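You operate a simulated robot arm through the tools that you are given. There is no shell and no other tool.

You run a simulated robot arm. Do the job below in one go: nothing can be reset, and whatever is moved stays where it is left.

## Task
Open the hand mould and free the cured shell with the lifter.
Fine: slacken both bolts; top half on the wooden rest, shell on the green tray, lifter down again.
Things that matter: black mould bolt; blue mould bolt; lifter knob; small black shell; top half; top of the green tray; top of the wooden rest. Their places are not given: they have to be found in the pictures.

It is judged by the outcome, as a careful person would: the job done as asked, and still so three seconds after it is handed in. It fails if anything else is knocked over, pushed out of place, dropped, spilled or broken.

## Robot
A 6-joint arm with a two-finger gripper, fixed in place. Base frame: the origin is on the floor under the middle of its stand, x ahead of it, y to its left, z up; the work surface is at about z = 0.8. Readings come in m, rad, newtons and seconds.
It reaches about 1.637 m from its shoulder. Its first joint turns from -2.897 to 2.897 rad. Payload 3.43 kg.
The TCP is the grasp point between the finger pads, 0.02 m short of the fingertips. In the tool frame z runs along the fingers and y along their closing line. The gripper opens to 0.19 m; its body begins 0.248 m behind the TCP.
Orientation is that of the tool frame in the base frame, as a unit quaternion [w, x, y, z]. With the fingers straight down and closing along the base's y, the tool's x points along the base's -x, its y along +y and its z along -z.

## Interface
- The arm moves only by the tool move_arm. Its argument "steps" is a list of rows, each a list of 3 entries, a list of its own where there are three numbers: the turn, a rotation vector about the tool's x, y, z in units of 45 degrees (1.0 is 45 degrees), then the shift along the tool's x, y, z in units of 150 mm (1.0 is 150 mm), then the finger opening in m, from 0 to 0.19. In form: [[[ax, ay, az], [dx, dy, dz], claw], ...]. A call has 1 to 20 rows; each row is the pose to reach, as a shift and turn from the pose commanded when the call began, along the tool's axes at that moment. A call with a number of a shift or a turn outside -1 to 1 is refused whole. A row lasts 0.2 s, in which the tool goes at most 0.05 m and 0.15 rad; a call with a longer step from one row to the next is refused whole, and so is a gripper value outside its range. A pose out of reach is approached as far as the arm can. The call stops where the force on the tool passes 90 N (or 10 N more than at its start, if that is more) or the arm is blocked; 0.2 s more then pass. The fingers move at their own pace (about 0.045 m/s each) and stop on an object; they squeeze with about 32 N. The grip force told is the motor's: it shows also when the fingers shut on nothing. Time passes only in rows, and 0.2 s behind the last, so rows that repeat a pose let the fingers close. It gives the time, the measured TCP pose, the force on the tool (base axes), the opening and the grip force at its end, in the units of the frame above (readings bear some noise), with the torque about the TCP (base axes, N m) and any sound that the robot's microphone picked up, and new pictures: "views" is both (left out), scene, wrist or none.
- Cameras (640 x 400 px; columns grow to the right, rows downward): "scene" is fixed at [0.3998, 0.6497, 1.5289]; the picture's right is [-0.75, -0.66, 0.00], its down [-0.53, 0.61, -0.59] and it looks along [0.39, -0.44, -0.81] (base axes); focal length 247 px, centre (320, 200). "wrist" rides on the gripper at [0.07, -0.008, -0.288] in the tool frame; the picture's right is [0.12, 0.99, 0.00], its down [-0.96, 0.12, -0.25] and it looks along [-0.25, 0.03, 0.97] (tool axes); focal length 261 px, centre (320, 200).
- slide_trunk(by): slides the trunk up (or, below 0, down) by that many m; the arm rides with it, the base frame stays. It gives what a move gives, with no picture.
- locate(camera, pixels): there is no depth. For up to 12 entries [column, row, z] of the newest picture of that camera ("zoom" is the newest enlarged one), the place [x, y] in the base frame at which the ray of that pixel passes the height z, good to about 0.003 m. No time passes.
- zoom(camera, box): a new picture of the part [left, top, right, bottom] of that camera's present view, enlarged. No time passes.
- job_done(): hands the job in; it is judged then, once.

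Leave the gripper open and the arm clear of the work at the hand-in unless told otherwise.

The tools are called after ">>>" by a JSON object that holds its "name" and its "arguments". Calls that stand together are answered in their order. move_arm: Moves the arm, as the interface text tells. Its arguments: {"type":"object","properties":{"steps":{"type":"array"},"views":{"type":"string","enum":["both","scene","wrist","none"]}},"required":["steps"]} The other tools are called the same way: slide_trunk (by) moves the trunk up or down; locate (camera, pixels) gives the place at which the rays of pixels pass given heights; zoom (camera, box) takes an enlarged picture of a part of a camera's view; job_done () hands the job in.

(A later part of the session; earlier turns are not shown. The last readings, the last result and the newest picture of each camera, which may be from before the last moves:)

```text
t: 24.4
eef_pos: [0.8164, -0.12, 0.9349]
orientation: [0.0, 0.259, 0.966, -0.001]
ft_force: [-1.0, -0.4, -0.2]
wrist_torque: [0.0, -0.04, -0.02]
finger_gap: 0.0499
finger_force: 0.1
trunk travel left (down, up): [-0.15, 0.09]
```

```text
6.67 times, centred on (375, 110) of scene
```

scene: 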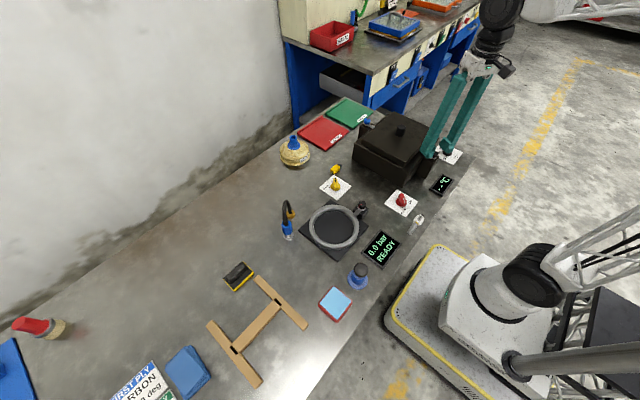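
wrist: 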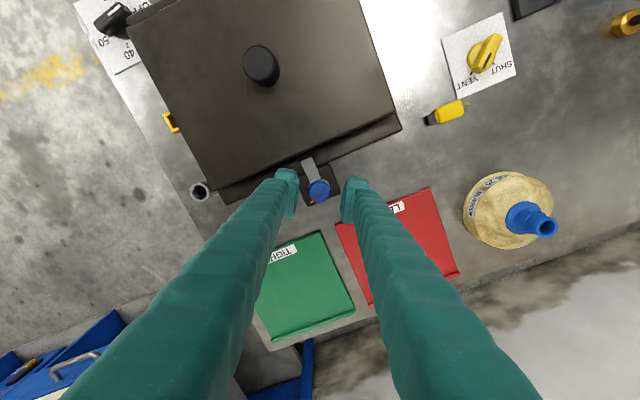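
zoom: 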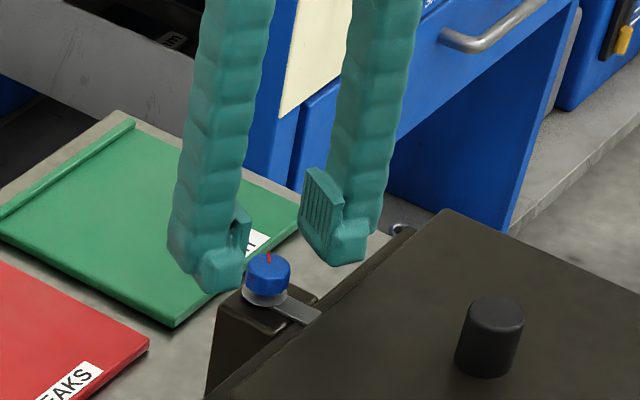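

Centred. Descend to 0.912, close, and turn 45° counter-clockwise.

>>> {"name": "move_arm", "arguments": {"steps": [[[0, 0, 0], [0, 0, 0.08], 0.05], [[0, 0, 0], [0, 0, 0.155], 0.05], [[0, 0, 0], [0, 0, 0.155], 0.0], [[0, 0, 0], [0, 0, 0.155], 0.0], [[0, 0, 0], [0, 0, 0.155], 0.0], [[0, 0, 0], [0, 0, 0.155], 0.0], [[0, 0, -0.13], [0, 0, 0.155], 0.0], [[0, 0, -0.26], [0, 0, 0.155], 0.0], [[0, 0, -0.39], [0, 0, 0.155], 0.0], [[0, 0, -0.52], [0, 0, 0.155], 0.0], [[0, 0, -0.65], [0, 0, 0.155], 0.0], [[0, 0, -0.78], [0, 0, 0.155], 0.0], [[0, 0, -0.9], [0, 0, 0.155], 0.0], [[0, 0, -1.0], [0, 0, 0.155], 0.0]], "views": "wrist"}}

>>> {"name": "zoom", "arguments": {"camera": "wrist", "box": [280, 150, 360, 230]}}

```text
t: 27.4
eef_pos: [0.818, -0.1203, 0.9115]
orientation: [0.0, -0.131, 0.991, 0.0]
ft_force: [-19.7, -13.8, -0.6]
wrist_torque: [-0.05, -0.01, -0.06]
finger_gap: 0.0243
finger_force: 44.7
trunk travel left (down, up): [-0.15, 0.09]
```

wrist: 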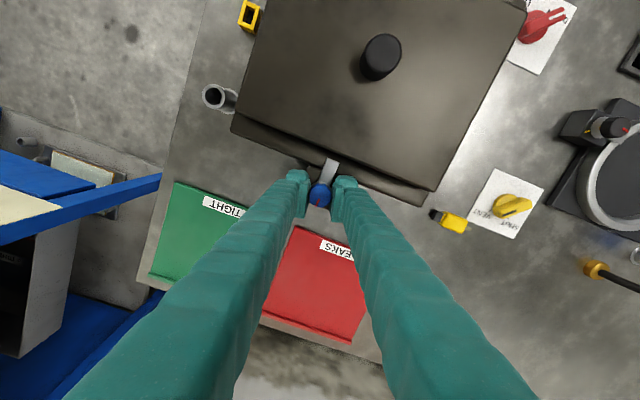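

```text
5.00 times, centred on (320, 190) of wrist
```

zoom: 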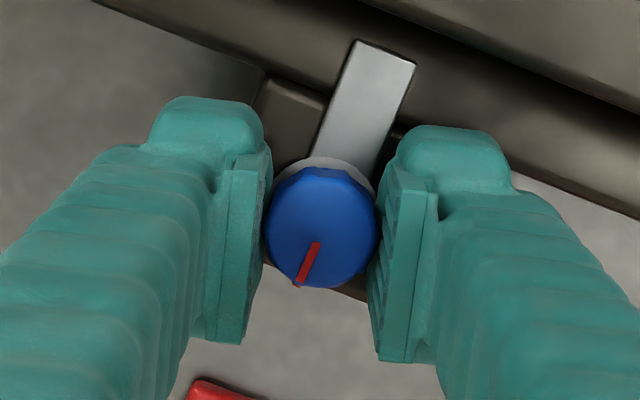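

Turned well. Continue 30°, then release, rise, and look.

>>> {"name": "move_arm", "arguments": {"steps": [[[0, 0, -0.13], [0, 0, 0], 0.0], [[0, 0, -0.26], [0, 0, 0], 0.0], [[0, 0, -0.39], [0, 0, 0], 0.0], [[0, 0, -0.52], [0, 0, 0], 0.0], [[0, 0, -0.667], [0, 0, 0], 0.0]], "views": "none"}}

>>> {"name": "move_arm", "arguments": {"steps": [[[0, 0, 0], [0, 0, 0], 0.036], [[0, 0, 0], [0, 0, 0], 0.036], [[0, 0, 0], [0, 0, -0.1], 0.036], [[0, 0, 0], [0, 0, -0.3], 0.036], [[0, 0, 0], [0, 0, -0.5], 0.05], [[0, 0, 0], [0, 0, -0.6], 0.05]], "views": "wrist"}}

>>> {"name": "zoom", "arguments": {"camera": "wrist", "box": [280, 150, 360, 230]}}

```text
t: 28.6
eef_pos: [0.8168, -0.1187, 0.9106]
orientation: [0.0, -0.384, 0.923, 0.0]
ft_force: [-27.6, -10.2, -5.9]
wrist_torque: [-0.1, 0.28, -0.04]
finger_gap: 0.0242
finger_force: 44.8
trunk travel left (down, up): [-0.15, 0.09]
```

```text
t: 30.0
eef_pos: [0.8189, -0.1171, 1.001]
orientation: [0.0, -0.382, 0.924, 0.0]
ft_force: [-0.4, 0.3, -1.4]
wrist_torque: [0.0, -0.01, -0.01]
finger_gap: 0.0502
finger_force: 0.0
trunk travel left (down, up): [-0.15, 0.09]
```

wrist: 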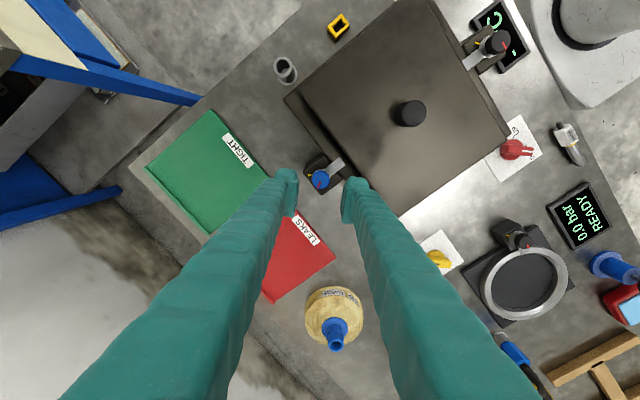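

```text
5.00 times, centred on (320, 190) of wrist
```

zoom: 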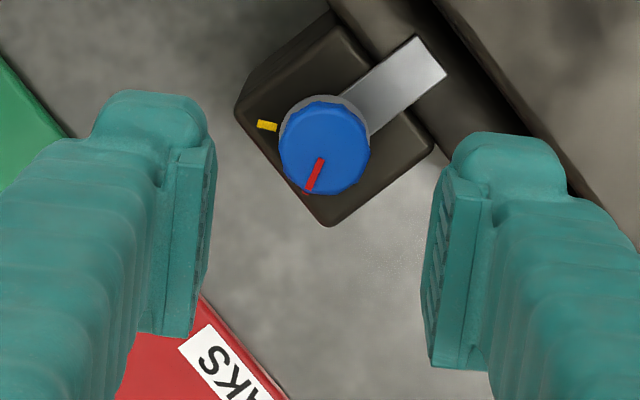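

75° done; head is ~3.5 mm toward −x of my axis, so I correct that while rotating the gripper back for a second bite.

>>> {"name": "move_arm", "arguments": {"steps": [[[0, 0, 0.18], [0.02, 0.01, 0], 0.05], [[0, 0, 0.36], [0.02, 0.01, 0], 0.05], [[0, 0, 0.54], [0.02, 0.01, 0], 0.05], [[0, 0, 0.72], [0.02, 0.01, 0], 0.05], [[0, 0, 0.9], [0.02, 0.01, 0], 0.05], [[0, 0, 1.0], [0.02, 0.01, 0], 0.05]], "views": "none"}}

>>> {"name": "move_arm", "arguments": {"steps": [[[0, 0, 0.18], [0, 0, 0.1], 0.05], [[0, 0, 0.36], [0, 0, 0.2], 0.05], [[0, 0, 0.54], [0, 0, 0.3], 0.05], [[0, 0, 0.667], [0, 0, 0.4], 0.05], [[0, 0, 0.667], [0, 0, 0.45], 0.05]], "views": "wrist"}}

>>> {"name": "zoom", "arguments": {"camera": "wrist", "box": [280, 150, 360, 230]}}

```text
t: 31.4
eef_pos: [0.8161, -0.1188, 1.0005]
orientation: [0.0, 0.0, 1.0, 0.0]
ft_force: [0.2, -0.3, 0.3]
wrist_torque: [0.01, 0.01, -0.01]
finger_gap: 0.0498
finger_force: 0.1
trunk travel left (down, up): [-0.15, 0.09]
```

```text
t: 32.6
eef_pos: [0.8157, -0.12, 0.9324]
orientation: [0.0, 0.26, 0.966, 0.0]
ft_force: [0.1, -0.4, 0.3]
wrist_torque: [0.01, 0.01, 0.0]
finger_gap: 0.0499
finger_force: 0.0
trunk travel left (down, up): [-0.15, 0.09]
```

wrist: 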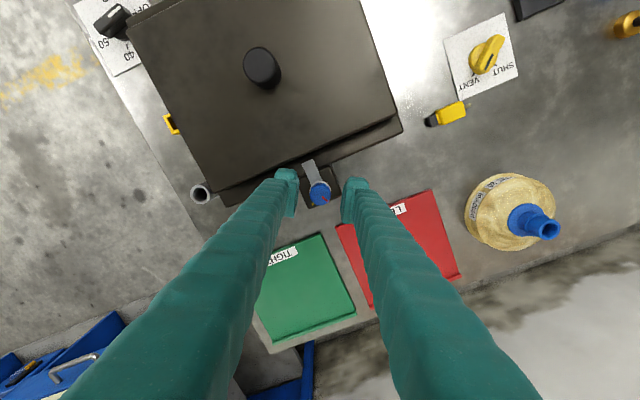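

```text
5.00 times, centred on (320, 190) of wrist
```

zoom: 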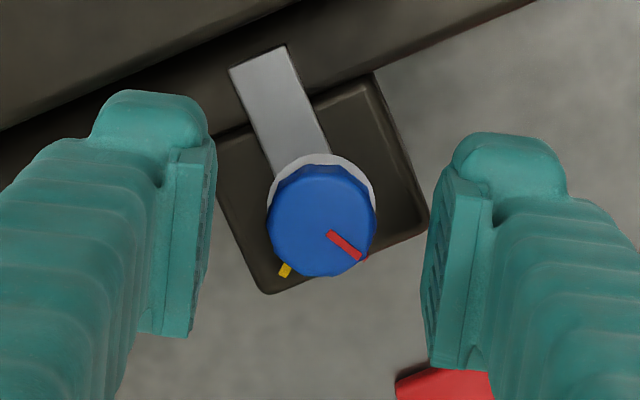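

Good enough; minor 1.5 mm correction. Descend, grip and turn 45° again.

>>> {"name": "move_arm", "arguments": {"steps": [[[0, 0, 0], [-0.01, 0.003, 0.08], 0.05], [[0, 0, 0], [-0.01, 0.003, 0.14], 0.05], [[0, 0, 0], [-0.01, 0.003, 0.14], 0.0], [[0, 0, 0], [-0.01, 0.003, 0.14], 0.0], [[0, 0, 0], [-0.01, 0.003, 0.14], 0.0], [[0, 0, 0], [-0.01, 0.003, 0.14], 0.0], [[0, 0, -0.13], [-0.01, 0.003, 0.14], 0.0], [[0, 0, -0.26], [-0.01, 0.003, 0.14], 0.0], [[0, 0, -0.39], [-0.01, 0.003, 0.14], 0.0], [[0, 0, -0.52], [-0.01, 0.003, 0.14], 0.0], [[0, 0, -0.65], [-0.01, 0.003, 0.14], 0.0], [[0, 0, -0.78], [-0.01, 0.003, 0.14], 0.0], [[0, 0, -0.9], [-0.01, 0.003, 0.14], 0.0], [[0, 0, -1.0], [-0.01, 0.003, 0.14], 0.0]], "views": "wrist"}}

>>> {"name": "zoom", "arguments": {"camera": "wrist", "box": [280, 150, 360, 230]}}

```text
t: 35.6
eef_pos: [0.8172, -0.1205, 0.9123]
orientation: [-0.001, -0.131, 0.991, 0.0]
ft_force: [-6.3, 3.5, 7.5]
wrist_torque: [0.1, -0.06, 0.02]
finger_gap: 0.0248
finger_force: 45.0
trunk travel left (down, up): [-0.15, 0.09]
```

wrist: 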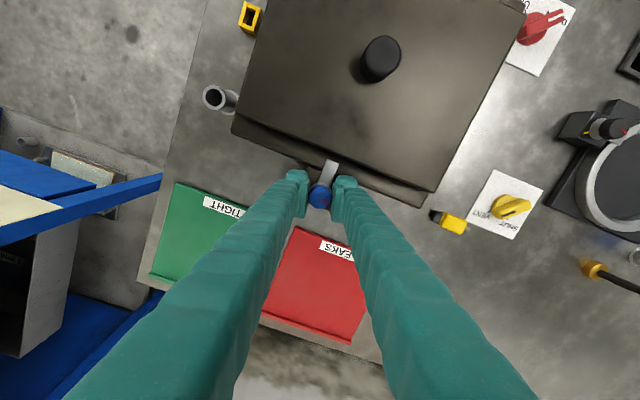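

```text
5.00 times, centred on (320, 190) of wrist
```

zoom: 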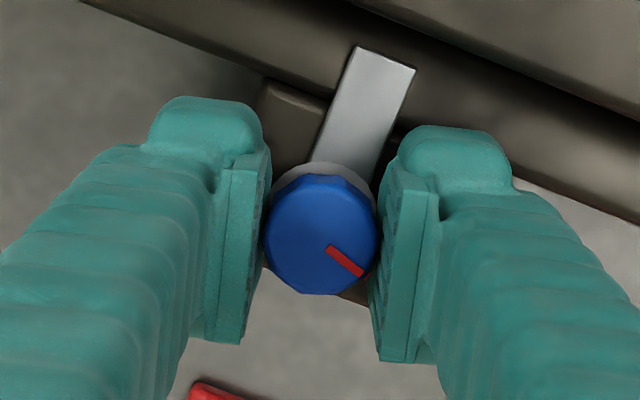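

120° turned. Continue ~22° further, to the stop as on the other bolt, then release and rise.

>>> {"name": "move_arm", "arguments": {"steps": [[[0, 0, -0.13], [0, 0, 0], 0.0], [[0, 0, -0.26], [0, 0, 0], 0.0], [[0, 0, -0.39], [0, 0, 0], 0.0], [[0, 0, -0.5], [0, 0, 0], 0.0]], "views": "none"}}

>>> {"name": "move_arm", "arguments": {"steps": [[[0, 0, 0], [0, 0, 0], 0.036], [[0, 0, 0], [0, 0, 0], 0.036], [[0, 0, 0], [0, 0, -0.1], 0.036], [[0, 0, 0], [0, 0, -0.3], 0.036], [[0, 0, 0], [0, 0, -0.5], 0.05], [[0, 0, 0], [0, 0, -0.75], 0.05], [[0, 0, 0], [0, 0, -1.0], 0.05]], "views": "both"}}

>>> {"name": "zoom", "arguments": {"camera": "wrist", "box": [280, 130, 360, 210]}}

>>> {"name": "zoom", "arguments": {"camera": "scene", "box": [345, 100, 405, 150]}}

```text
t: 36.6
eef_pos: [0.8166, -0.1189, 0.9118]
orientation: [0.0, -0.323, 0.946, 0.0]
ft_force: [-1.2, 6.3, 1.3]
wrist_torque: [0.15, -0.14, -0.34]
finger_gap: 0.0246
finger_force: 45.0
trunk travel left (down, up): [-0.15, 0.09]
```

```text
t: 38.2
eef_pos: [0.8183, -0.1207, 1.0627]
orientation: [-0.001, -0.321, 0.947, 0.0]
ft_force: [0.1, -1.2, -0.5]
wrist_torque: [-0.03, 0.05, 0.01]
finger_gap: 0.0498
finger_force: 0.1
trunk travel left (down, up): [-0.15, 0.09]
```

scene: 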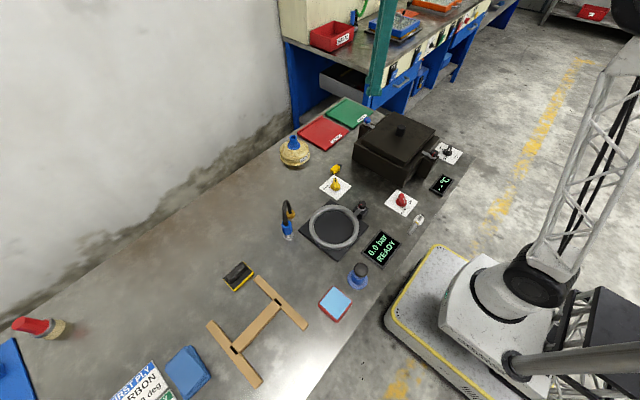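
wrist: 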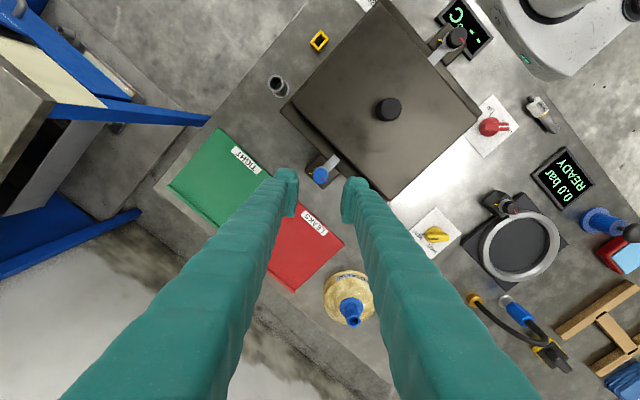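

```text
5.00 times, centred on (320, 170) of wrist
```

zoom: 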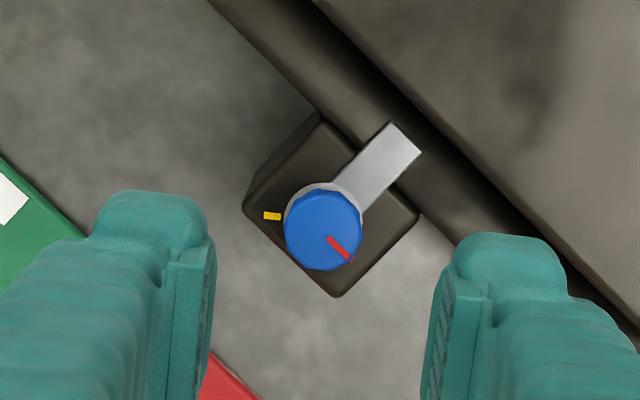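

```text
8.00 times, centred on (375, 125) of scene
```

zoom: 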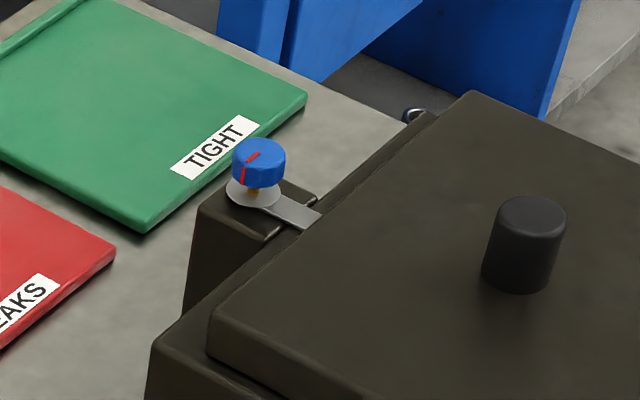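

Both bolts are slack (~143°, threads showing). Now I need exact geometry of the top half and its handle; zoom the present wrist view and scene.

>>> {"name": "zoom", "arguments": {"camera": "wrist", "box": [270, 0, 490, 210]}}

>>> {"name": "zoom", "arguments": {"camera": "scene", "box": [350, 95, 450, 195]}}

```text
1.90 times, centred on (380, 105) of wrist
```

zoom: 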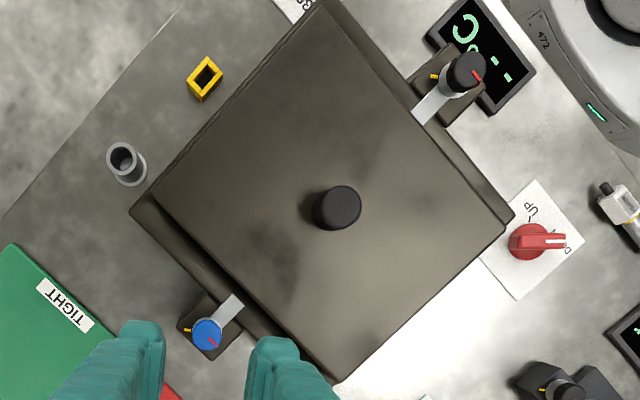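

```text
4.00 times, centred on (400, 145) of scene
```

zoom: 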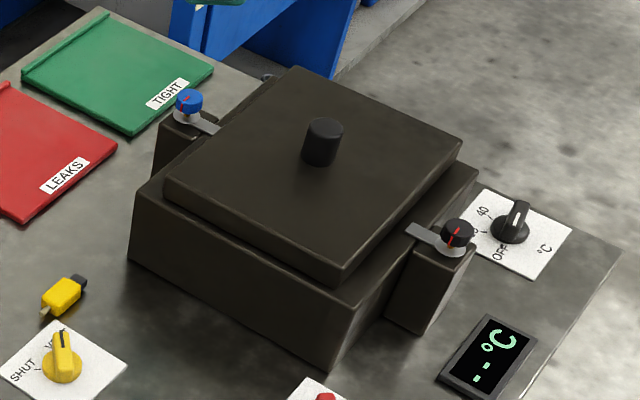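

>>> {"name": "locate", "arguments": {"camera": "wrist", "pixels": [[380, 2.6, 0.9], [380, 2.6, 0.96], [477.1, 119.7, 0.9], [477.1, 119.7, 0.96], [388.9, 199.5, 0.9], [388.9, 199.5, 0.96], [291.8, 99.8, 0.9], [291.8, 99.8, 0.96], [393.1, 106.5, 0.93], [393.1, 106.5, 0.97]]}}

>>> {"name": "locate", "arguments": {"camera": "scene", "pixels": [[435.75, 129.5, 0.9], [435.75, 129.5, 0.96], [405.75, 163, 0.9], [405.75, 163, 0.96], [361.25, 140, 0.9], [361.25, 140, 0.96], [393, 112, 0.9], [393, 112, 0.96], [401, 126.75, 0.93], [401, 126.75, 0.97], [400, 134.5, 0.9], [400, 134.5, 0.94]]}}

```text
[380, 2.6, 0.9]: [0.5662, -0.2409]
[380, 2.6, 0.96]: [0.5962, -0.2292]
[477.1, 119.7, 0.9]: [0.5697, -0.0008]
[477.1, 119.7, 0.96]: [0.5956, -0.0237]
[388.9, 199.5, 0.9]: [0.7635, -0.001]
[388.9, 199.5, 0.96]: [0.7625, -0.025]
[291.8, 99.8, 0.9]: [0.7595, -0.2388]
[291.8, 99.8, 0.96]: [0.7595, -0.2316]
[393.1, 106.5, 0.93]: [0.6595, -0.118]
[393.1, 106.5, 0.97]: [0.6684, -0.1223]
```

```text
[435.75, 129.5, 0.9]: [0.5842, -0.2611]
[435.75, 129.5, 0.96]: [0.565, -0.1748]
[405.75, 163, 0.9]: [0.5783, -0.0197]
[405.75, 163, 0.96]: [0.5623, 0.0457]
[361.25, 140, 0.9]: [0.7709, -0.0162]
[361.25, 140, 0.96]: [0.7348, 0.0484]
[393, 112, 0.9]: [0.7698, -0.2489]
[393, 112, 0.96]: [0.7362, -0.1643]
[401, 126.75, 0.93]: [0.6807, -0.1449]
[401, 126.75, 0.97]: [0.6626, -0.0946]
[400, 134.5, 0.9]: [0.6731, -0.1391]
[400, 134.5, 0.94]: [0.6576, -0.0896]
```

Top half: top face z≈0.913, x 0.575–0.763, y −0.237–−0.006; handle ≈(0.667, −0.121), Ø~0.034, top ≈0.955. Move above the handle, squared up, with fingers at 0.07.

>>> {"name": "move_arm", "arguments": {"steps": [[[0, 0, 0.14], [0.133, 0.101, 0], 0.07], [[0, 0, 0.28], [0.266, 0.203, 0], 0.07], [[0, 0, 0.42], [0.4, 0.304, 0], 0.07], [[0, 0, 0.56], [0.531, 0.405, 0], 0.07], [[0, 0, 0.7], [0.664, 0.507, 0], 0.07], [[0, 0, 0.833], [0.797, 0.608, 0], 0.07], [[0, 0, 0.833], [0.797, 0.608, 0.2], 0.07]], "views": "wrist"}}

>>> {"name": "zoom", "arguments": {"camera": "wrist", "box": [270, 130, 370, 230]}}

```text
t: 39.8
eef_pos: [0.6667, -0.1206, 1.0332]
orientation: [0.001, 0.0, 1.0, 0.001]
ft_force: [-0.4, 0.9, 1.4]
wrist_torque: [-0.03, -0.07, 0.01]
finger_gap: 0.0698
finger_force: 0.0
trunk travel left (down, up): [-0.15, 0.09]
```

wrist: 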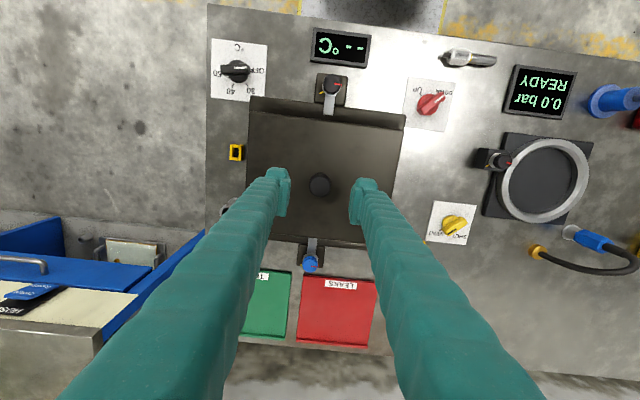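

```text
4.00 times, centred on (320, 180) of wrist
```

zoom: 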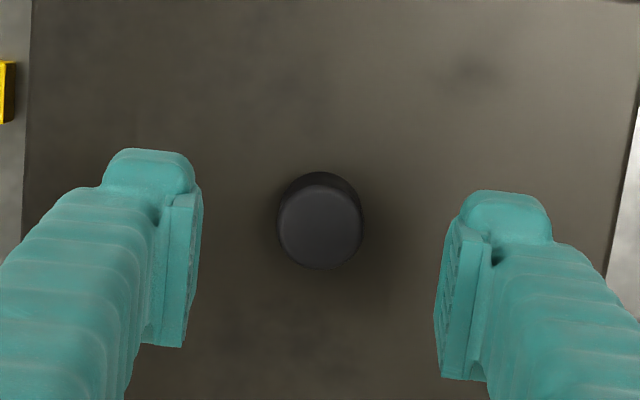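

Handle is ~4 mm further +x than the TCP. Correct and descend to z≈0.940 straddling the handle.

>>> {"name": "move_arm", "arguments": {"steps": [[[0, 0, 0], [-0.026, 0.002, 0.2], 0.07], [[0, 0, 0], [-0.026, 0.002, 0.4], 0.07], [[0, 0, 0], [-0.026, 0.002, 0.55], 0.07], [[0, 0, 0], [-0.026, 0.002, 0.62], 0.07]], "views": "wrist"}}

>>> {"name": "zoom", "arguments": {"camera": "wrist", "box": [270, 150, 370, 250]}}

>>> {"name": "zoom", "arguments": {"camera": "scene", "box": [370, 95, 440, 155]}}

```text
t: 40.8
eef_pos: [0.6702, -0.1199, 0.9382]
orientation: [0.0, 0.001, 1.0, 0.0]
ft_force: [0.0, -0.6, 0.2]
wrist_torque: [-0.01, 0.0, -0.01]
finger_gap: 0.0699
finger_force: 0.1
trunk travel left (down, up): [-0.15, 0.09]
```

wrist: 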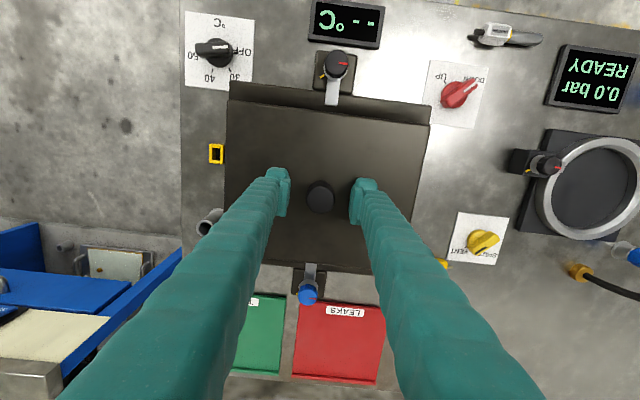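

```text
4.00 times, centred on (320, 200) of wrist
```

zoom: 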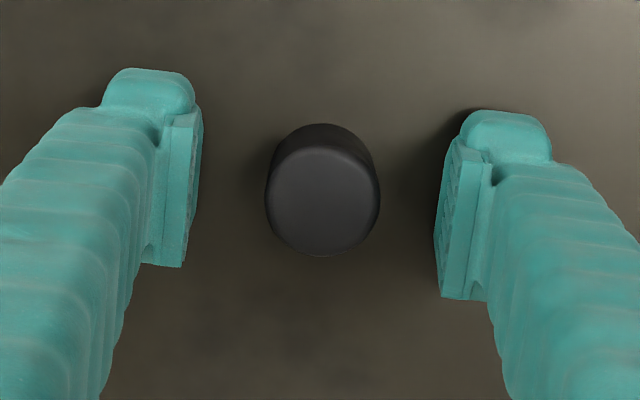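

```text
6.67 times, centred on (405, 125) of scene
```

zoom: 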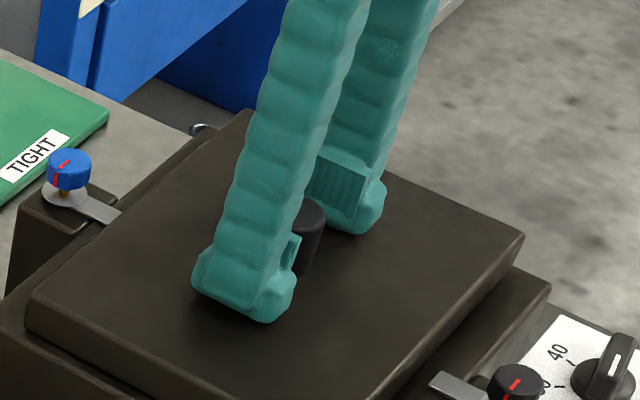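

Handle centred between the pads. Close on it.

>>> {"name": "move_arm", "arguments": {"steps": [[[0, 0, 0], [0, 0, 0], 0.0], [[0, 0, 0], [0, 0, 0], 0.0], [[0, 0, 0], [0, 0, 0], 0.0], [[0, 0, 0], [0, 0, 0], 0.0], [[0, 0, 0], [0, 0, 0], 0.0]], "views": "wrist"}}

```text
t: 42.0
eef_pos: [0.6707, -0.1203, 0.9387]
orientation: [0.0, -0.001, 1.0, 0.001]
ft_force: [-1.8, 5.3, 0.7]
wrist_torque: [0.03, -0.03, 0.02]
finger_gap: 0.0306
finger_force: 31.7
trunk travel left (down, up): [-0.15, 0.09]
```

wrist: 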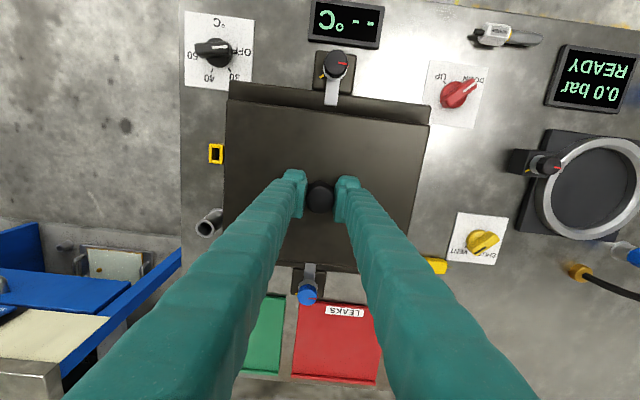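

Handle gripped (gap 0.0306). Lift gently straight up 15 mm and read the force.

>>> {"name": "move_arm", "arguments": {"steps": [[[0, 0, 0], [0, 0, -0.03], 0.0], [[0, 0, 0], [0, 0, -0.06], 0.0], [[0, 0, 0], [0, 0, -0.1], 0.0]], "views": "scene"}}

>>> {"name": "zoom", "arguments": {"camera": "scene", "box": [350, 95, 450, 195]}}

```text
t: 42.8
eef_pos: [0.6694, -0.1202, 0.9542]
orientation: [-0.001, 0.0, 1.0, 0.0]
ft_force: [0.0, 0.0, -5.2]
wrist_torque: [0.0, 0.01, -0.01]
finger_gap: 0.0308
finger_force: 31.9
trunk travel left (down, up): [-0.15, 0.09]
```

scene: 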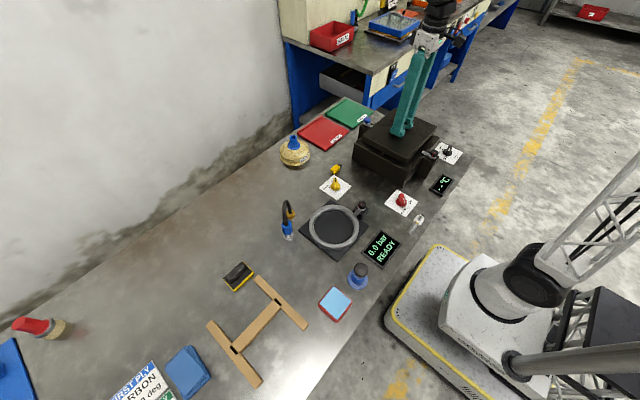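

```text
4.00 times, centred on (400, 145) of scene
```

zoom: 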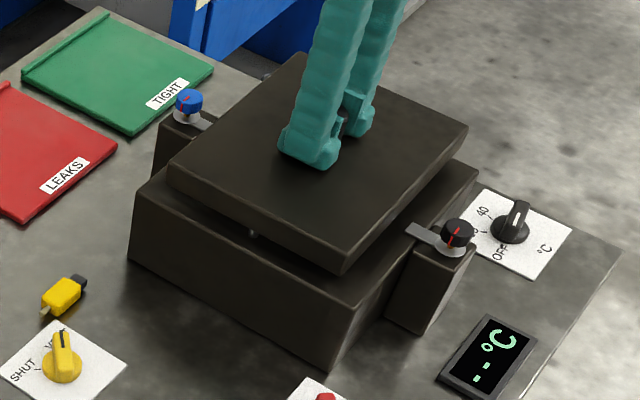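

It lifts freely (≈5 N). A dowel shows beneath. Raise by 0.15 m and look at the underside and open lower half.

>>> {"name": "move_arm", "arguments": {"steps": [[[0, 0, 0], [0, 0, -0.1], 0.0], [[0, 0, 0], [0, 0, -0.25], 0.0], [[0, 0, 0], [0, 0, -0.45], 0.0], [[0, 0, 0], [0, 0, -0.65], 0.0], [[0, 0, 0], [0, 0, -0.85], 0.0], [[0, 0, 0], [0, 0, -1.0], 0.0]], "views": "both"}}

>>> {"name": "zoom", "arguments": {"camera": "scene", "box": [350, 60, 460, 200]}}

```text
t: 44.2
eef_pos: [0.6707, -0.1212, 1.1048]
orientation: [0.0, 0.0, 1.0, 0.0]
ft_force: [-0.2, 0.4, -4.4]
wrist_torque: [0.01, 0.0, -0.03]
finger_gap: 0.0309
finger_force: 31.6
trunk travel left (down, up): [-0.15, 0.09]
```

scene: 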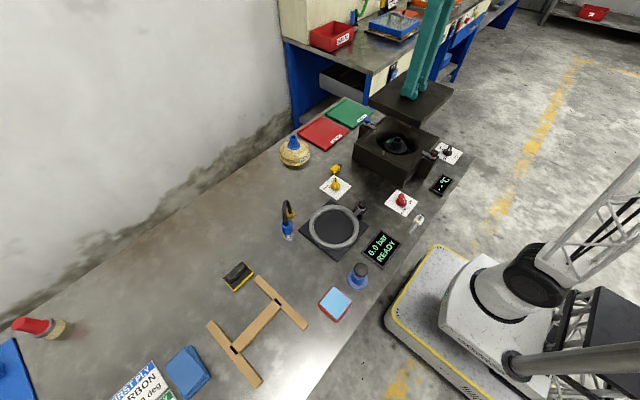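
wrist: 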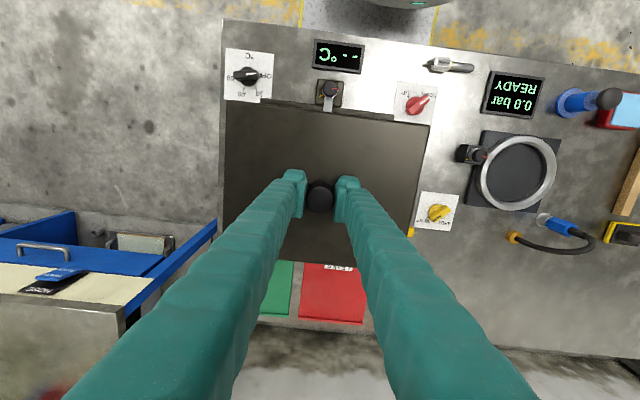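

```text
2.86 times, centred on (405, 130) of scene
```

zoom: 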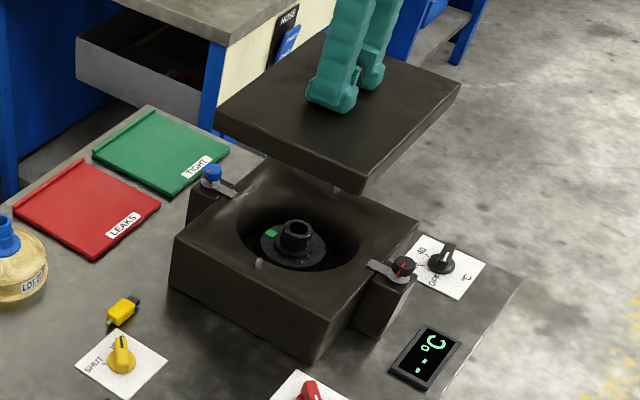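

The top half is a flat plate with small dowels beneath; the shell sits in the open cavity. Now carry the plate at height towards +y (the rest), keeping it well above everything.

>>> {"name": "move_arm", "arguments": {"steps": [[[0, 0, 0], [0, 0.1, -0.08], 0.0], [[0, 0, 0], [0, 0.3, -0.16], 0.0], [[0, 0, 0], [0, 0.5, -0.2], 0.0], [[0, 0, 0], [0, 0.75, -0.2], 0.0], [[0, 0, 0], [0, 1.0, -0.2], 0.0]], "views": "none"}}

>>> {"name": "move_arm", "arguments": {"steps": [[[0, 0, 0], [0.05, 0.25, 0], 0.0], [[0, 0, 0], [0.1, 0.5, 0], 0.0], [[0, 0, 0], [0.15, 0.75, 0], 0.0], [[0, 0, 0], [0.2, 1.0, 0], 0.0]], "views": "none"}}

>>> {"name": "move_arm", "arguments": {"steps": [[[0, 0, 0], [0.05, 0.25, 0], 0.0], [[0, 0, 0], [0.1, 0.5, 0], 0.0], [[0, 0, 0], [0.15, 0.75, 0], 0.0], [[0, 0, 0], [0.15, 0.9, 0], 0.0], [[0, 0, 0], [0.15, 0.9, 0], 0.0]], "views": "both"}}

```text
t: 45.4
eef_pos: [0.6698, 0.0271, 1.1322]
orientation: [0.0, 0.001, 1.0, -0.001]
ft_force: [-0.8, -0.3, -4.4]
wrist_torque: [0.12, 0.01, 0.01]
finger_gap: 0.0306
finger_force: 32.3
trunk travel left (down, up): [-0.15, 0.09]
```

```text
t: 46.4
eef_pos: [0.6404, 0.1769, 1.1327]
orientation: [0.0, 0.0, 1.0, 0.0]
ft_force: [0.2, -0.4, -4.1]
wrist_torque: [0.11, -0.01, 0.03]
finger_gap: 0.0307
finger_force: 31.7
trunk travel left (down, up): [-0.15, 0.09]
```

```text
t: 47.6
eef_pos: [0.6179, 0.317, 1.1339]
orientation: [0.0, 0.0, 1.0, 0.001]
ft_force: [-0.1, 0.5, -4.5]
wrist_torque: [0.01, 0.02, -0.01]
finger_gap: 0.0308
finger_force: 31.8
trunk travel left (down, up): [-0.15, 0.09]
```

scene: 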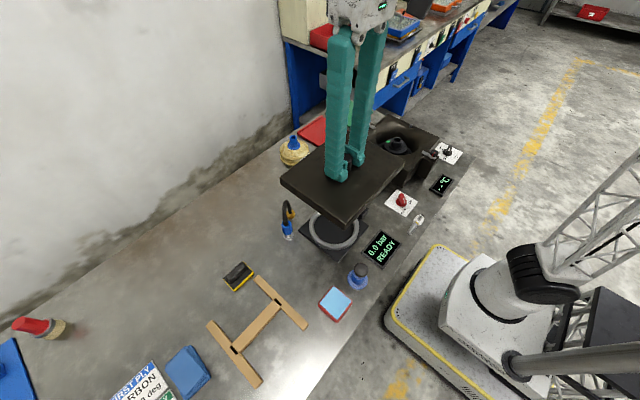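
wrist: 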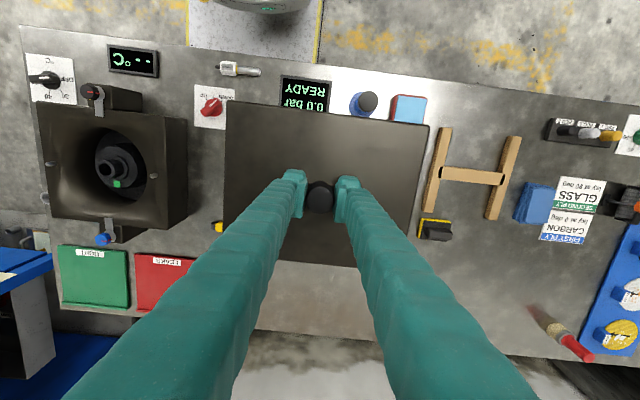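

The rest is visible at wrist (470,175). Zoom on it in both cameras to measure position and height.

>>> {"name": "zoom", "arguments": {"camera": "wrist", "box": [410, 110, 560, 250]}}

>>> {"name": "zoom", "arguments": {"camera": "scene", "box": [195, 250, 345, 395]}}

>>> {"name": "zoom", "arguments": {"camera": "scene", "box": [270, 130, 430, 250]}}

```text
2.86 times, centred on (485, 180) of wrist
```

zoom: 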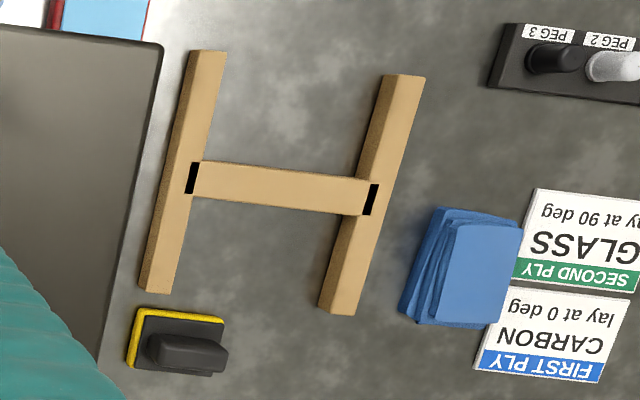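

```text
2.76 times, centred on (270, 322) of scene
```

zoom: 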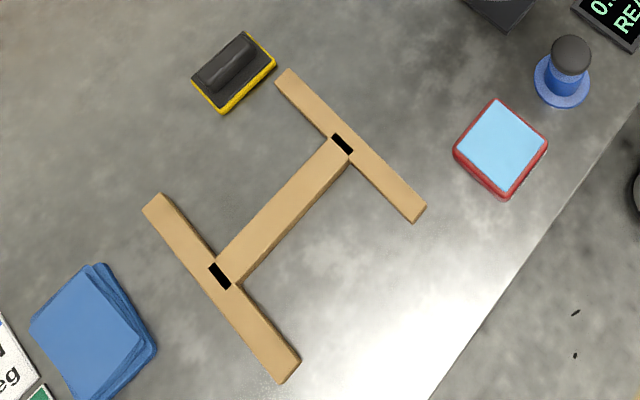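

```text
3.33 times, centred on (350, 190) of scene
```

zoom: 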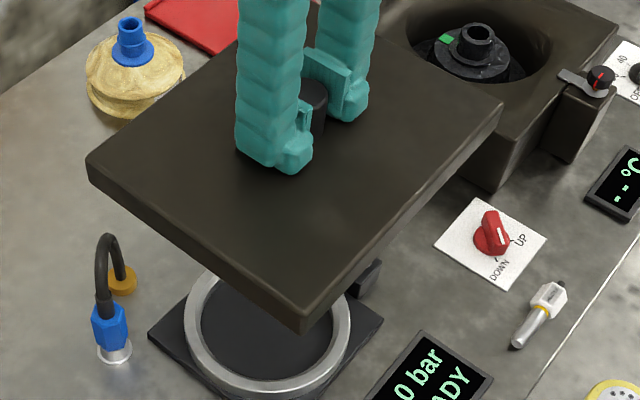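

>>> {"name": "locate", "arguments": {"camera": "wrist", "pixels": [[440.2, 172.3, 0.8], [440.2, 172.3, 0.85], [502.15, 179.65, 0.8], [502.15, 179.65, 0.85], [445.1, 128.2, 0.82], [427.25, 211.5, 0.82], [514.4, 136.6, 0.82], [491.3, 218.5, 0.82]]}}

>>> {"name": "locate", "arguments": {"camera": "scene", "pixels": [[278, 301.7, 0.8], [278, 301.7, 0.85], [233.4, 349.5, 0.8], [233.4, 349.5, 0.85], [256.6, 277.8, 0.82], [305.5, 326.3, 0.82], [209.1, 323.1, 0.82], [259.1, 383.6, 0.82]]}}

```text
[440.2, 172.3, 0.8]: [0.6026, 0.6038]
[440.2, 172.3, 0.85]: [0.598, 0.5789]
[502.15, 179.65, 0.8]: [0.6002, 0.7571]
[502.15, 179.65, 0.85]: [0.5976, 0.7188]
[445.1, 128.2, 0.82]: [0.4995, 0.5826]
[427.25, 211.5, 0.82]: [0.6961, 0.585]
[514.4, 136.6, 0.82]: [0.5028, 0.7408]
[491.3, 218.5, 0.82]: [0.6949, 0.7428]
```

```text
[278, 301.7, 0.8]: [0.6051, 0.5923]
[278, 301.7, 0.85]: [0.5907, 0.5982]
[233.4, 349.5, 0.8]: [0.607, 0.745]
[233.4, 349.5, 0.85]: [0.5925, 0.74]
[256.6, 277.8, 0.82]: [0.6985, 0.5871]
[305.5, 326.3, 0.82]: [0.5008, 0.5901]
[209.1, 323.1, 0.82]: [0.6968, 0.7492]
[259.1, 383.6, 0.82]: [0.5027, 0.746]
```

Rest centre ≈ (0.600, 0.667), top ≈0.818, rails at y≈0.587 and 0.746. I'll look at the open lower half to understand where dowels sit.

>>> {"name": "zoom", "arguments": {"camera": "wrist", "box": [30, 80, 200, 250]}}

>>> {"name": "zoom", "arguments": {"camera": "scene", "box": [360, 100, 450, 190]}}

```text
2.35 times, centred on (115, 165) of wrist
```

zoom: 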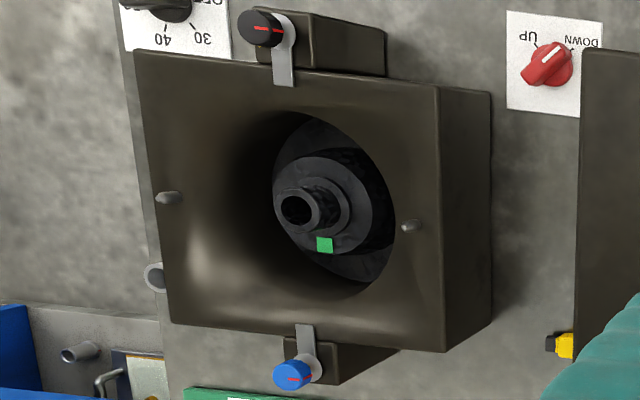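

```text
4.44 times, centred on (405, 145) of scene
```

zoom: 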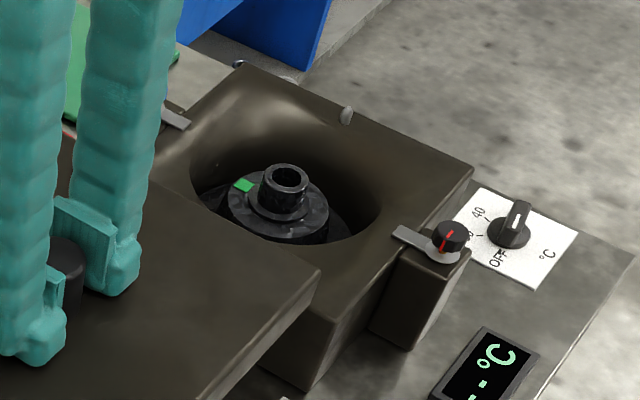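

Dowels belong to the lower half, so the plate's underside is flat. Carry on to above the rest centre (0.600, 0.667).

>>> {"name": "move_arm", "arguments": {"steps": [[[0, 0, 0], [0.03, 0.2, 0], 0.0], [[0, 0, 0], [0.06, 0.45, 0], 0.0], [[0, 0, 0], [0.09, 0.7, 0], 0.0], [[0, 0, 0], [0.12, 0.95, 0], 0.0], [[0, 0, 0], [0.12, 1.0, 0], 0.0]], "views": "none"}}

>>> {"name": "move_arm", "arguments": {"steps": [[[0, 0, 0], [0, 0.2, 0], 0.0], [[0, 0, 0], [0, 0.45, 0], 0.0], [[0, 0, 0], [0, 0.7, 0], 0.0], [[0, 0, 0], [0, 0.9, 0], 0.0], [[0, 0, 0], [0, 1.0, 0], 0.0]], "views": "none"}}

>>> {"name": "move_arm", "arguments": {"steps": [[[0, 0, 0], [0, 0.15, 0], 0.0], [[0, 0, 0], [0, 0.333, 0.1], 0.0], [[0, 0, 0], [0, 0.333, 0.3], 0.0], [[0, 0, 0], [0, 0.333, 0.5], 0.0], [[0, 0, 0], [0, 0.333, 0.7], 0.0], [[0, 0, 0], [0, 0.333, 0.9], 0.0], [[0, 0, 0], [0, 0.333, 1.0], 0.0]], "views": "both"}}

```text
t: 48.8
eef_pos: [0.6009, 0.465, 1.1316]
orientation: [-0.001, 0.0, 1.0, -0.001]
ft_force: [-0.4, -0.1, -5.2]
wrist_torque: [-0.01, 0.01, -0.01]
finger_gap: 0.0306
finger_force: 32.3
trunk travel left (down, up): [-0.15, 0.09]
```

```text
t: 50.0
eef_pos: [0.5995, 0.616, 1.133]
orientation: [0.0, 0.0, 1.0, 0.0]
ft_force: [-0.4, -0.8, -4.7]
wrist_torque: [0.04, 0.04, 0.01]
finger_gap: 0.0311
finger_force: 31.8
trunk travel left (down, up): [-0.15, 0.09]
```

```text
t: 51.6
eef_pos: [0.6009, 0.6644, 0.982]
orientation: [0.0, 0.0, 1.0, -0.001]
ft_force: [0.3, -0.1, -4.6]
wrist_torque: [0.04, -0.04, -0.01]
finger_gap: 0.0308
finger_force: 32.3
trunk travel left (down, up): [-0.15, 0.09]
```

scene: 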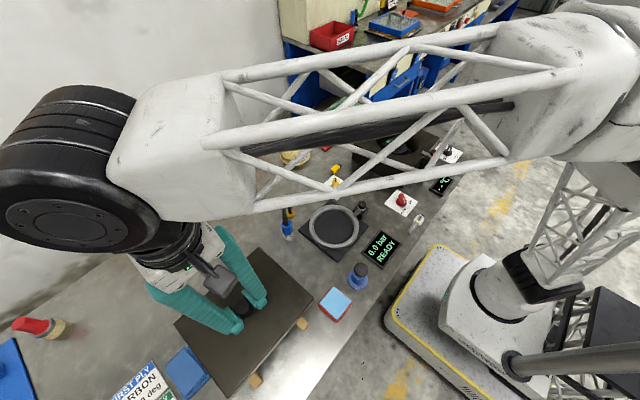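
wrist: 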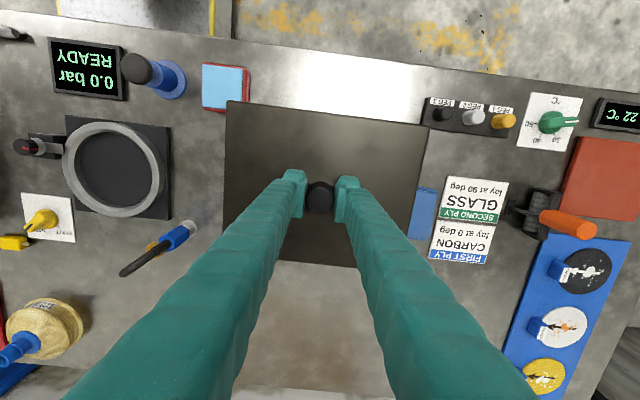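

Plate is over the rest. Check clearances: the red/blue sponge near wrist (228,90) and the blue cloths at (423,215).

>>> {"name": "zoom", "arguments": {"camera": "scene", "box": [160, 230, 360, 400]}}

>>> {"name": "zoom", "arguments": {"camera": "wrist", "box": [190, 50, 450, 280]}}

>>> {"name": "locate", "arguments": {"camera": "scene", "pixels": [[318.2, 303.9, 0.8], [318.2, 303.9, 0.82], [319, 300, 0.83], [210, 374, 0.8], [188, 346, 0.83]]}}

>>> {"name": "locate", "arguments": {"camera": "wrist", "pixels": [[249, 92, 0.83], [249, 105, 0.8], [203, 105, 0.82]]}}

```text
2.35 times, centred on (260, 315) of scene
```

zoom: 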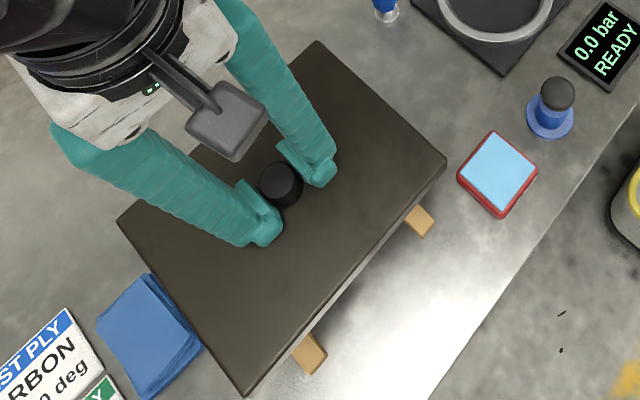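

```text
1.74 times, centred on (320, 165) of wrist
```

zoom: 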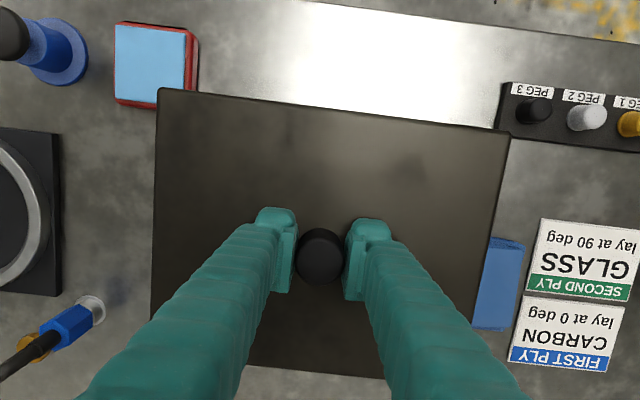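

```text
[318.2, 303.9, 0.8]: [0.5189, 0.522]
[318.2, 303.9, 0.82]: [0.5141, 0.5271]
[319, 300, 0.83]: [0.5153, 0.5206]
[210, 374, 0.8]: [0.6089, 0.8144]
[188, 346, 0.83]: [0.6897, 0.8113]
```

```text
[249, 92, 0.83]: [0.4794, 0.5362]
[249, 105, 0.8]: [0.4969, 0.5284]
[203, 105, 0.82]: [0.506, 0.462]
```

Clearances are ≥2 cm on both sides. Lower to z≈0.886, just above expected contact (~0.873).

>>> {"name": "move_arm", "arguments": {"steps": [[[0, 0, 0], [0, 0.01, 0.15], 0.0], [[0, 0, 0], [0, 0.012, 0.35], 0.0], [[0, 0, 0], [0, 0.012, 0.52], 0.0], [[0, 0, 0], [0, 0.012, 0.6], 0.0], [[0, 0, 0], [0, 0.012, 0.64], 0.0]], "views": "both"}}

>>> {"name": "zoom", "arguments": {"camera": "scene", "box": [160, 230, 360, 400]}}

```text
t: 52.8
eef_pos: [0.5998, 0.6657, 0.8877]
orientation: [0.0, 0.001, 1.0, 0.0]
ft_force: [0.0, 0.2, -4.2]
wrist_torque: [-0.03, -0.03, -0.01]
finger_gap: 0.031
finger_force: 32.1
trunk travel left (down, up): [-0.15, 0.09]
```

scene: 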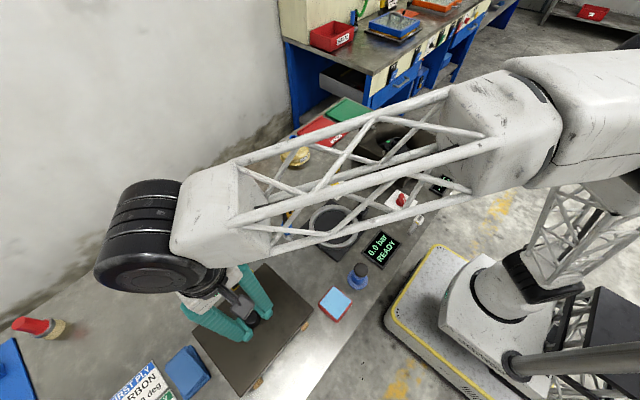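
wrist: 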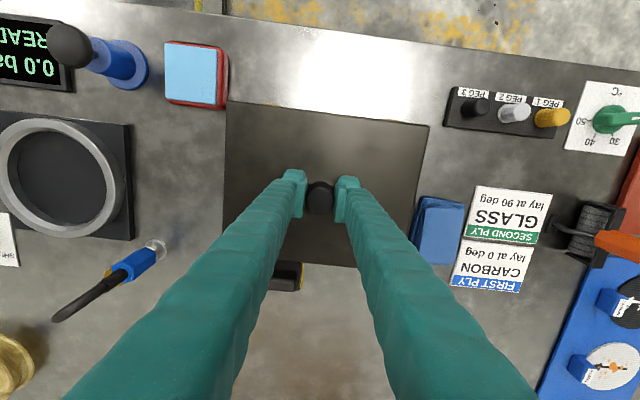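

```text
2.35 times, centred on (260, 315) of scene
```

zoom: 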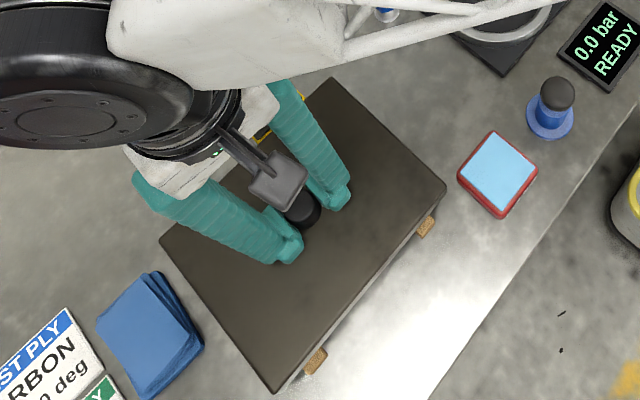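

Near contact; the eraser block at +x is ~2.6 cm clear. Lower 8 mm in small steps and read the force.

>>> {"name": "move_arm", "arguments": {"steps": [[[0, 0, 0], [0, 0, 0.02], 0.0], [[0, 0, 0], [0, 0, 0.04], 0.0], [[0, 0, 0], [0, 0, 0.06], 0.0]], "views": "none"}}

```text
t: 53.6
eef_pos: [0.6004, 0.6671, 0.878]
orientation: [0.0, 0.0, 1.0, 0.001]
ft_force: [0.4, -0.4, -4.4]
wrist_torque: [0.02, 0.01, 0.02]
finger_gap: 0.0306
finger_force: 31.8
trunk travel left (down, up): [-0.15, 0.09]
```

No contact yet (still −4.4 N). Lower 3 mm more at a time.

>>> {"name": "move_arm", "arguments": {"steps": [[[0, 0, 0], [0, 0, 0.01], 0.0], [[0, 0, 0], [0, 0, 0.02], 0.0]], "views": "none"}}

>>> {"name": "move_arm", "arguments": {"steps": [[[0, 0, 0], [0, 0, 0.01], 0.0], [[0, 0, 0], [0, 0, 0.014], 0.0]], "views": "none"}}

```text
t: 54.2
eef_pos: [0.6001, 0.6667, 0.8759]
orientation: [0.0, -0.001, 1.0, -0.001]
ft_force: [-0.3, -0.6, -4.5]
wrist_torque: [-0.03, -0.01, -0.01]
finger_gap: 0.0306
finger_force: 31.8
trunk travel left (down, up): [-0.15, 0.09]
```

```text
t: 54.8
eef_pos: [0.6, 0.6669, 0.8727]
orientation: [0.0, 0.0, 1.0, 0.0]
ft_force: [-0.8, -0.2, -5.3]
wrist_torque: [0.02, 0.0, 0.0]
finger_gap: 0.0308
finger_force: 32.1
trunk travel left (down, up): [-0.15, 0.09]
```

>>> {"name": "move_arm", "arguments": {"steps": [[[0, 0, 0], [0, 0, 0.01], 0.0], [[0, 0, 0], [0, 0, 0.018], 0.0]], "views": "none"}}

>>> {"name": "zoom", "arguments": {"camera": "scene", "box": [260, 300, 330, 400]}}

```text
t: 55.4
eef_pos: [0.6001, 0.6684, 0.8703]
orientation: [0.0, 0.001, 1.0, 0.0]
ft_force: [0.0, 0.1, -5.4]
wrist_torque: [0.0, 0.02, 0.02]
finger_gap: 0.0307
finger_force: 32.0
trunk travel left (down, up): [-0.15, 0.09]
```

```text
4.00 times, centred on (295, 350) of scene
```

zoom: 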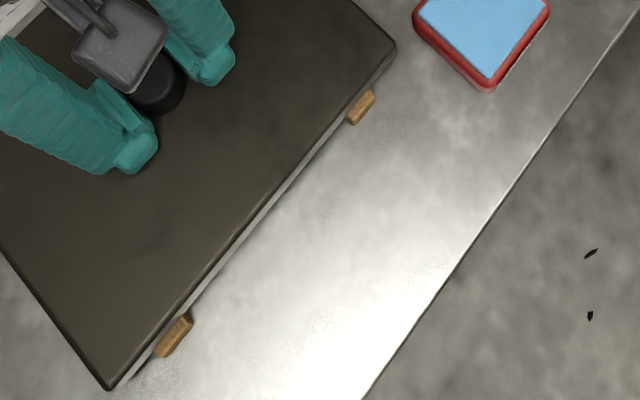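

Still hanging. Continue lowering in ~3 mm steps.

>>> {"name": "move_arm", "arguments": {"steps": [[[0, 0, 0], [0, 0, 0.01], 0.0], [[0, 0, 0], [0, 0, 0.02], 0.0]], "views": "none"}}

>>> {"name": "move_arm", "arguments": {"steps": [[[0, 0, 0], [0, 0, 0.01], 0.0], [[0, 0, 0], [0, 0, 0.02], 0.0]], "views": "none"}}

```text
t: 56.0
eef_pos: [0.601, 0.6679, 0.8674]
orientation: [0.0, 0.0, 1.0, -0.001]
ft_force: [0.8, -0.1, 0.2]
wrist_torque: [-0.02, 0.44, 0.04]
finger_gap: 0.0307
finger_force: 32.2
trunk travel left (down, up): [-0.15, 0.09]
```

```text
t: 56.6
eef_pos: [0.5999, 0.6675, 0.8677]
orientation: [0.001, 0.0, 1.0, 0.002]
ft_force: [1.1, 2.4, 32.9]
wrist_torque: [-0.29, 0.14, 0.01]
finger_gap: 0.0309
finger_force: 32.3
trunk travel left (down, up): [-0.15, 0.09]
```

Contact: plate rests (32.9 N pressing). Ease up ~2.5 mm to relax the force, then open the fingers.

>>> {"name": "move_arm", "arguments": {"steps": [[[0, 0, 0], [0, 0, -0.008], 0.0], [[0, 0, 0], [0, 0, -0.016], 0.0]], "views": "none"}}

```text
t: 57.2
eef_pos: [0.6002, 0.6665, 0.8675]
orientation: [0.001, 0.0, 1.0, 0.001]
ft_force: [7.8, 9.1, 29.5]
wrist_torque: [-0.15, -0.23, 0.15]
finger_gap: 0.0308
finger_force: 32.1
trunk travel left (down, up): [-0.15, 0.09]
```

>>> {"name": "move_arm", "arguments": {"steps": [[[0, 0, 0], [0, 0, 0], 0.0]], "views": "none"}}

>>> {"name": "move_arm", "arguments": {"steps": [[[0, 0, 0], [0, 0, -0.01], 0.0], [[0, 0, 0], [0, 0, -0.01], 0.0]], "views": "none"}}

```text
t: 57.6
eef_pos: [0.6001, 0.6668, 0.8675]
orientation: [0.0, 0.001, 1.0, 0.0]
ft_force: [9.0, 9.9, 28.8]
wrist_torque: [-0.04, -0.17, 0.07]
finger_gap: 0.0309
finger_force: 32.2
trunk travel left (down, up): [-0.15, 0.09]
```

```text
t: 58.2
eef_pos: [0.5999, 0.6656, 0.8691]
orientation: [-0.001, 0.001, 1.0, -0.002]
ft_force: [3.6, 2.4, 9.3]
wrist_torque: [0.28, -0.13, -0.09]
finger_gap: 0.0308
finger_force: 31.4
trunk travel left (down, up): [-0.15, 0.09]
```

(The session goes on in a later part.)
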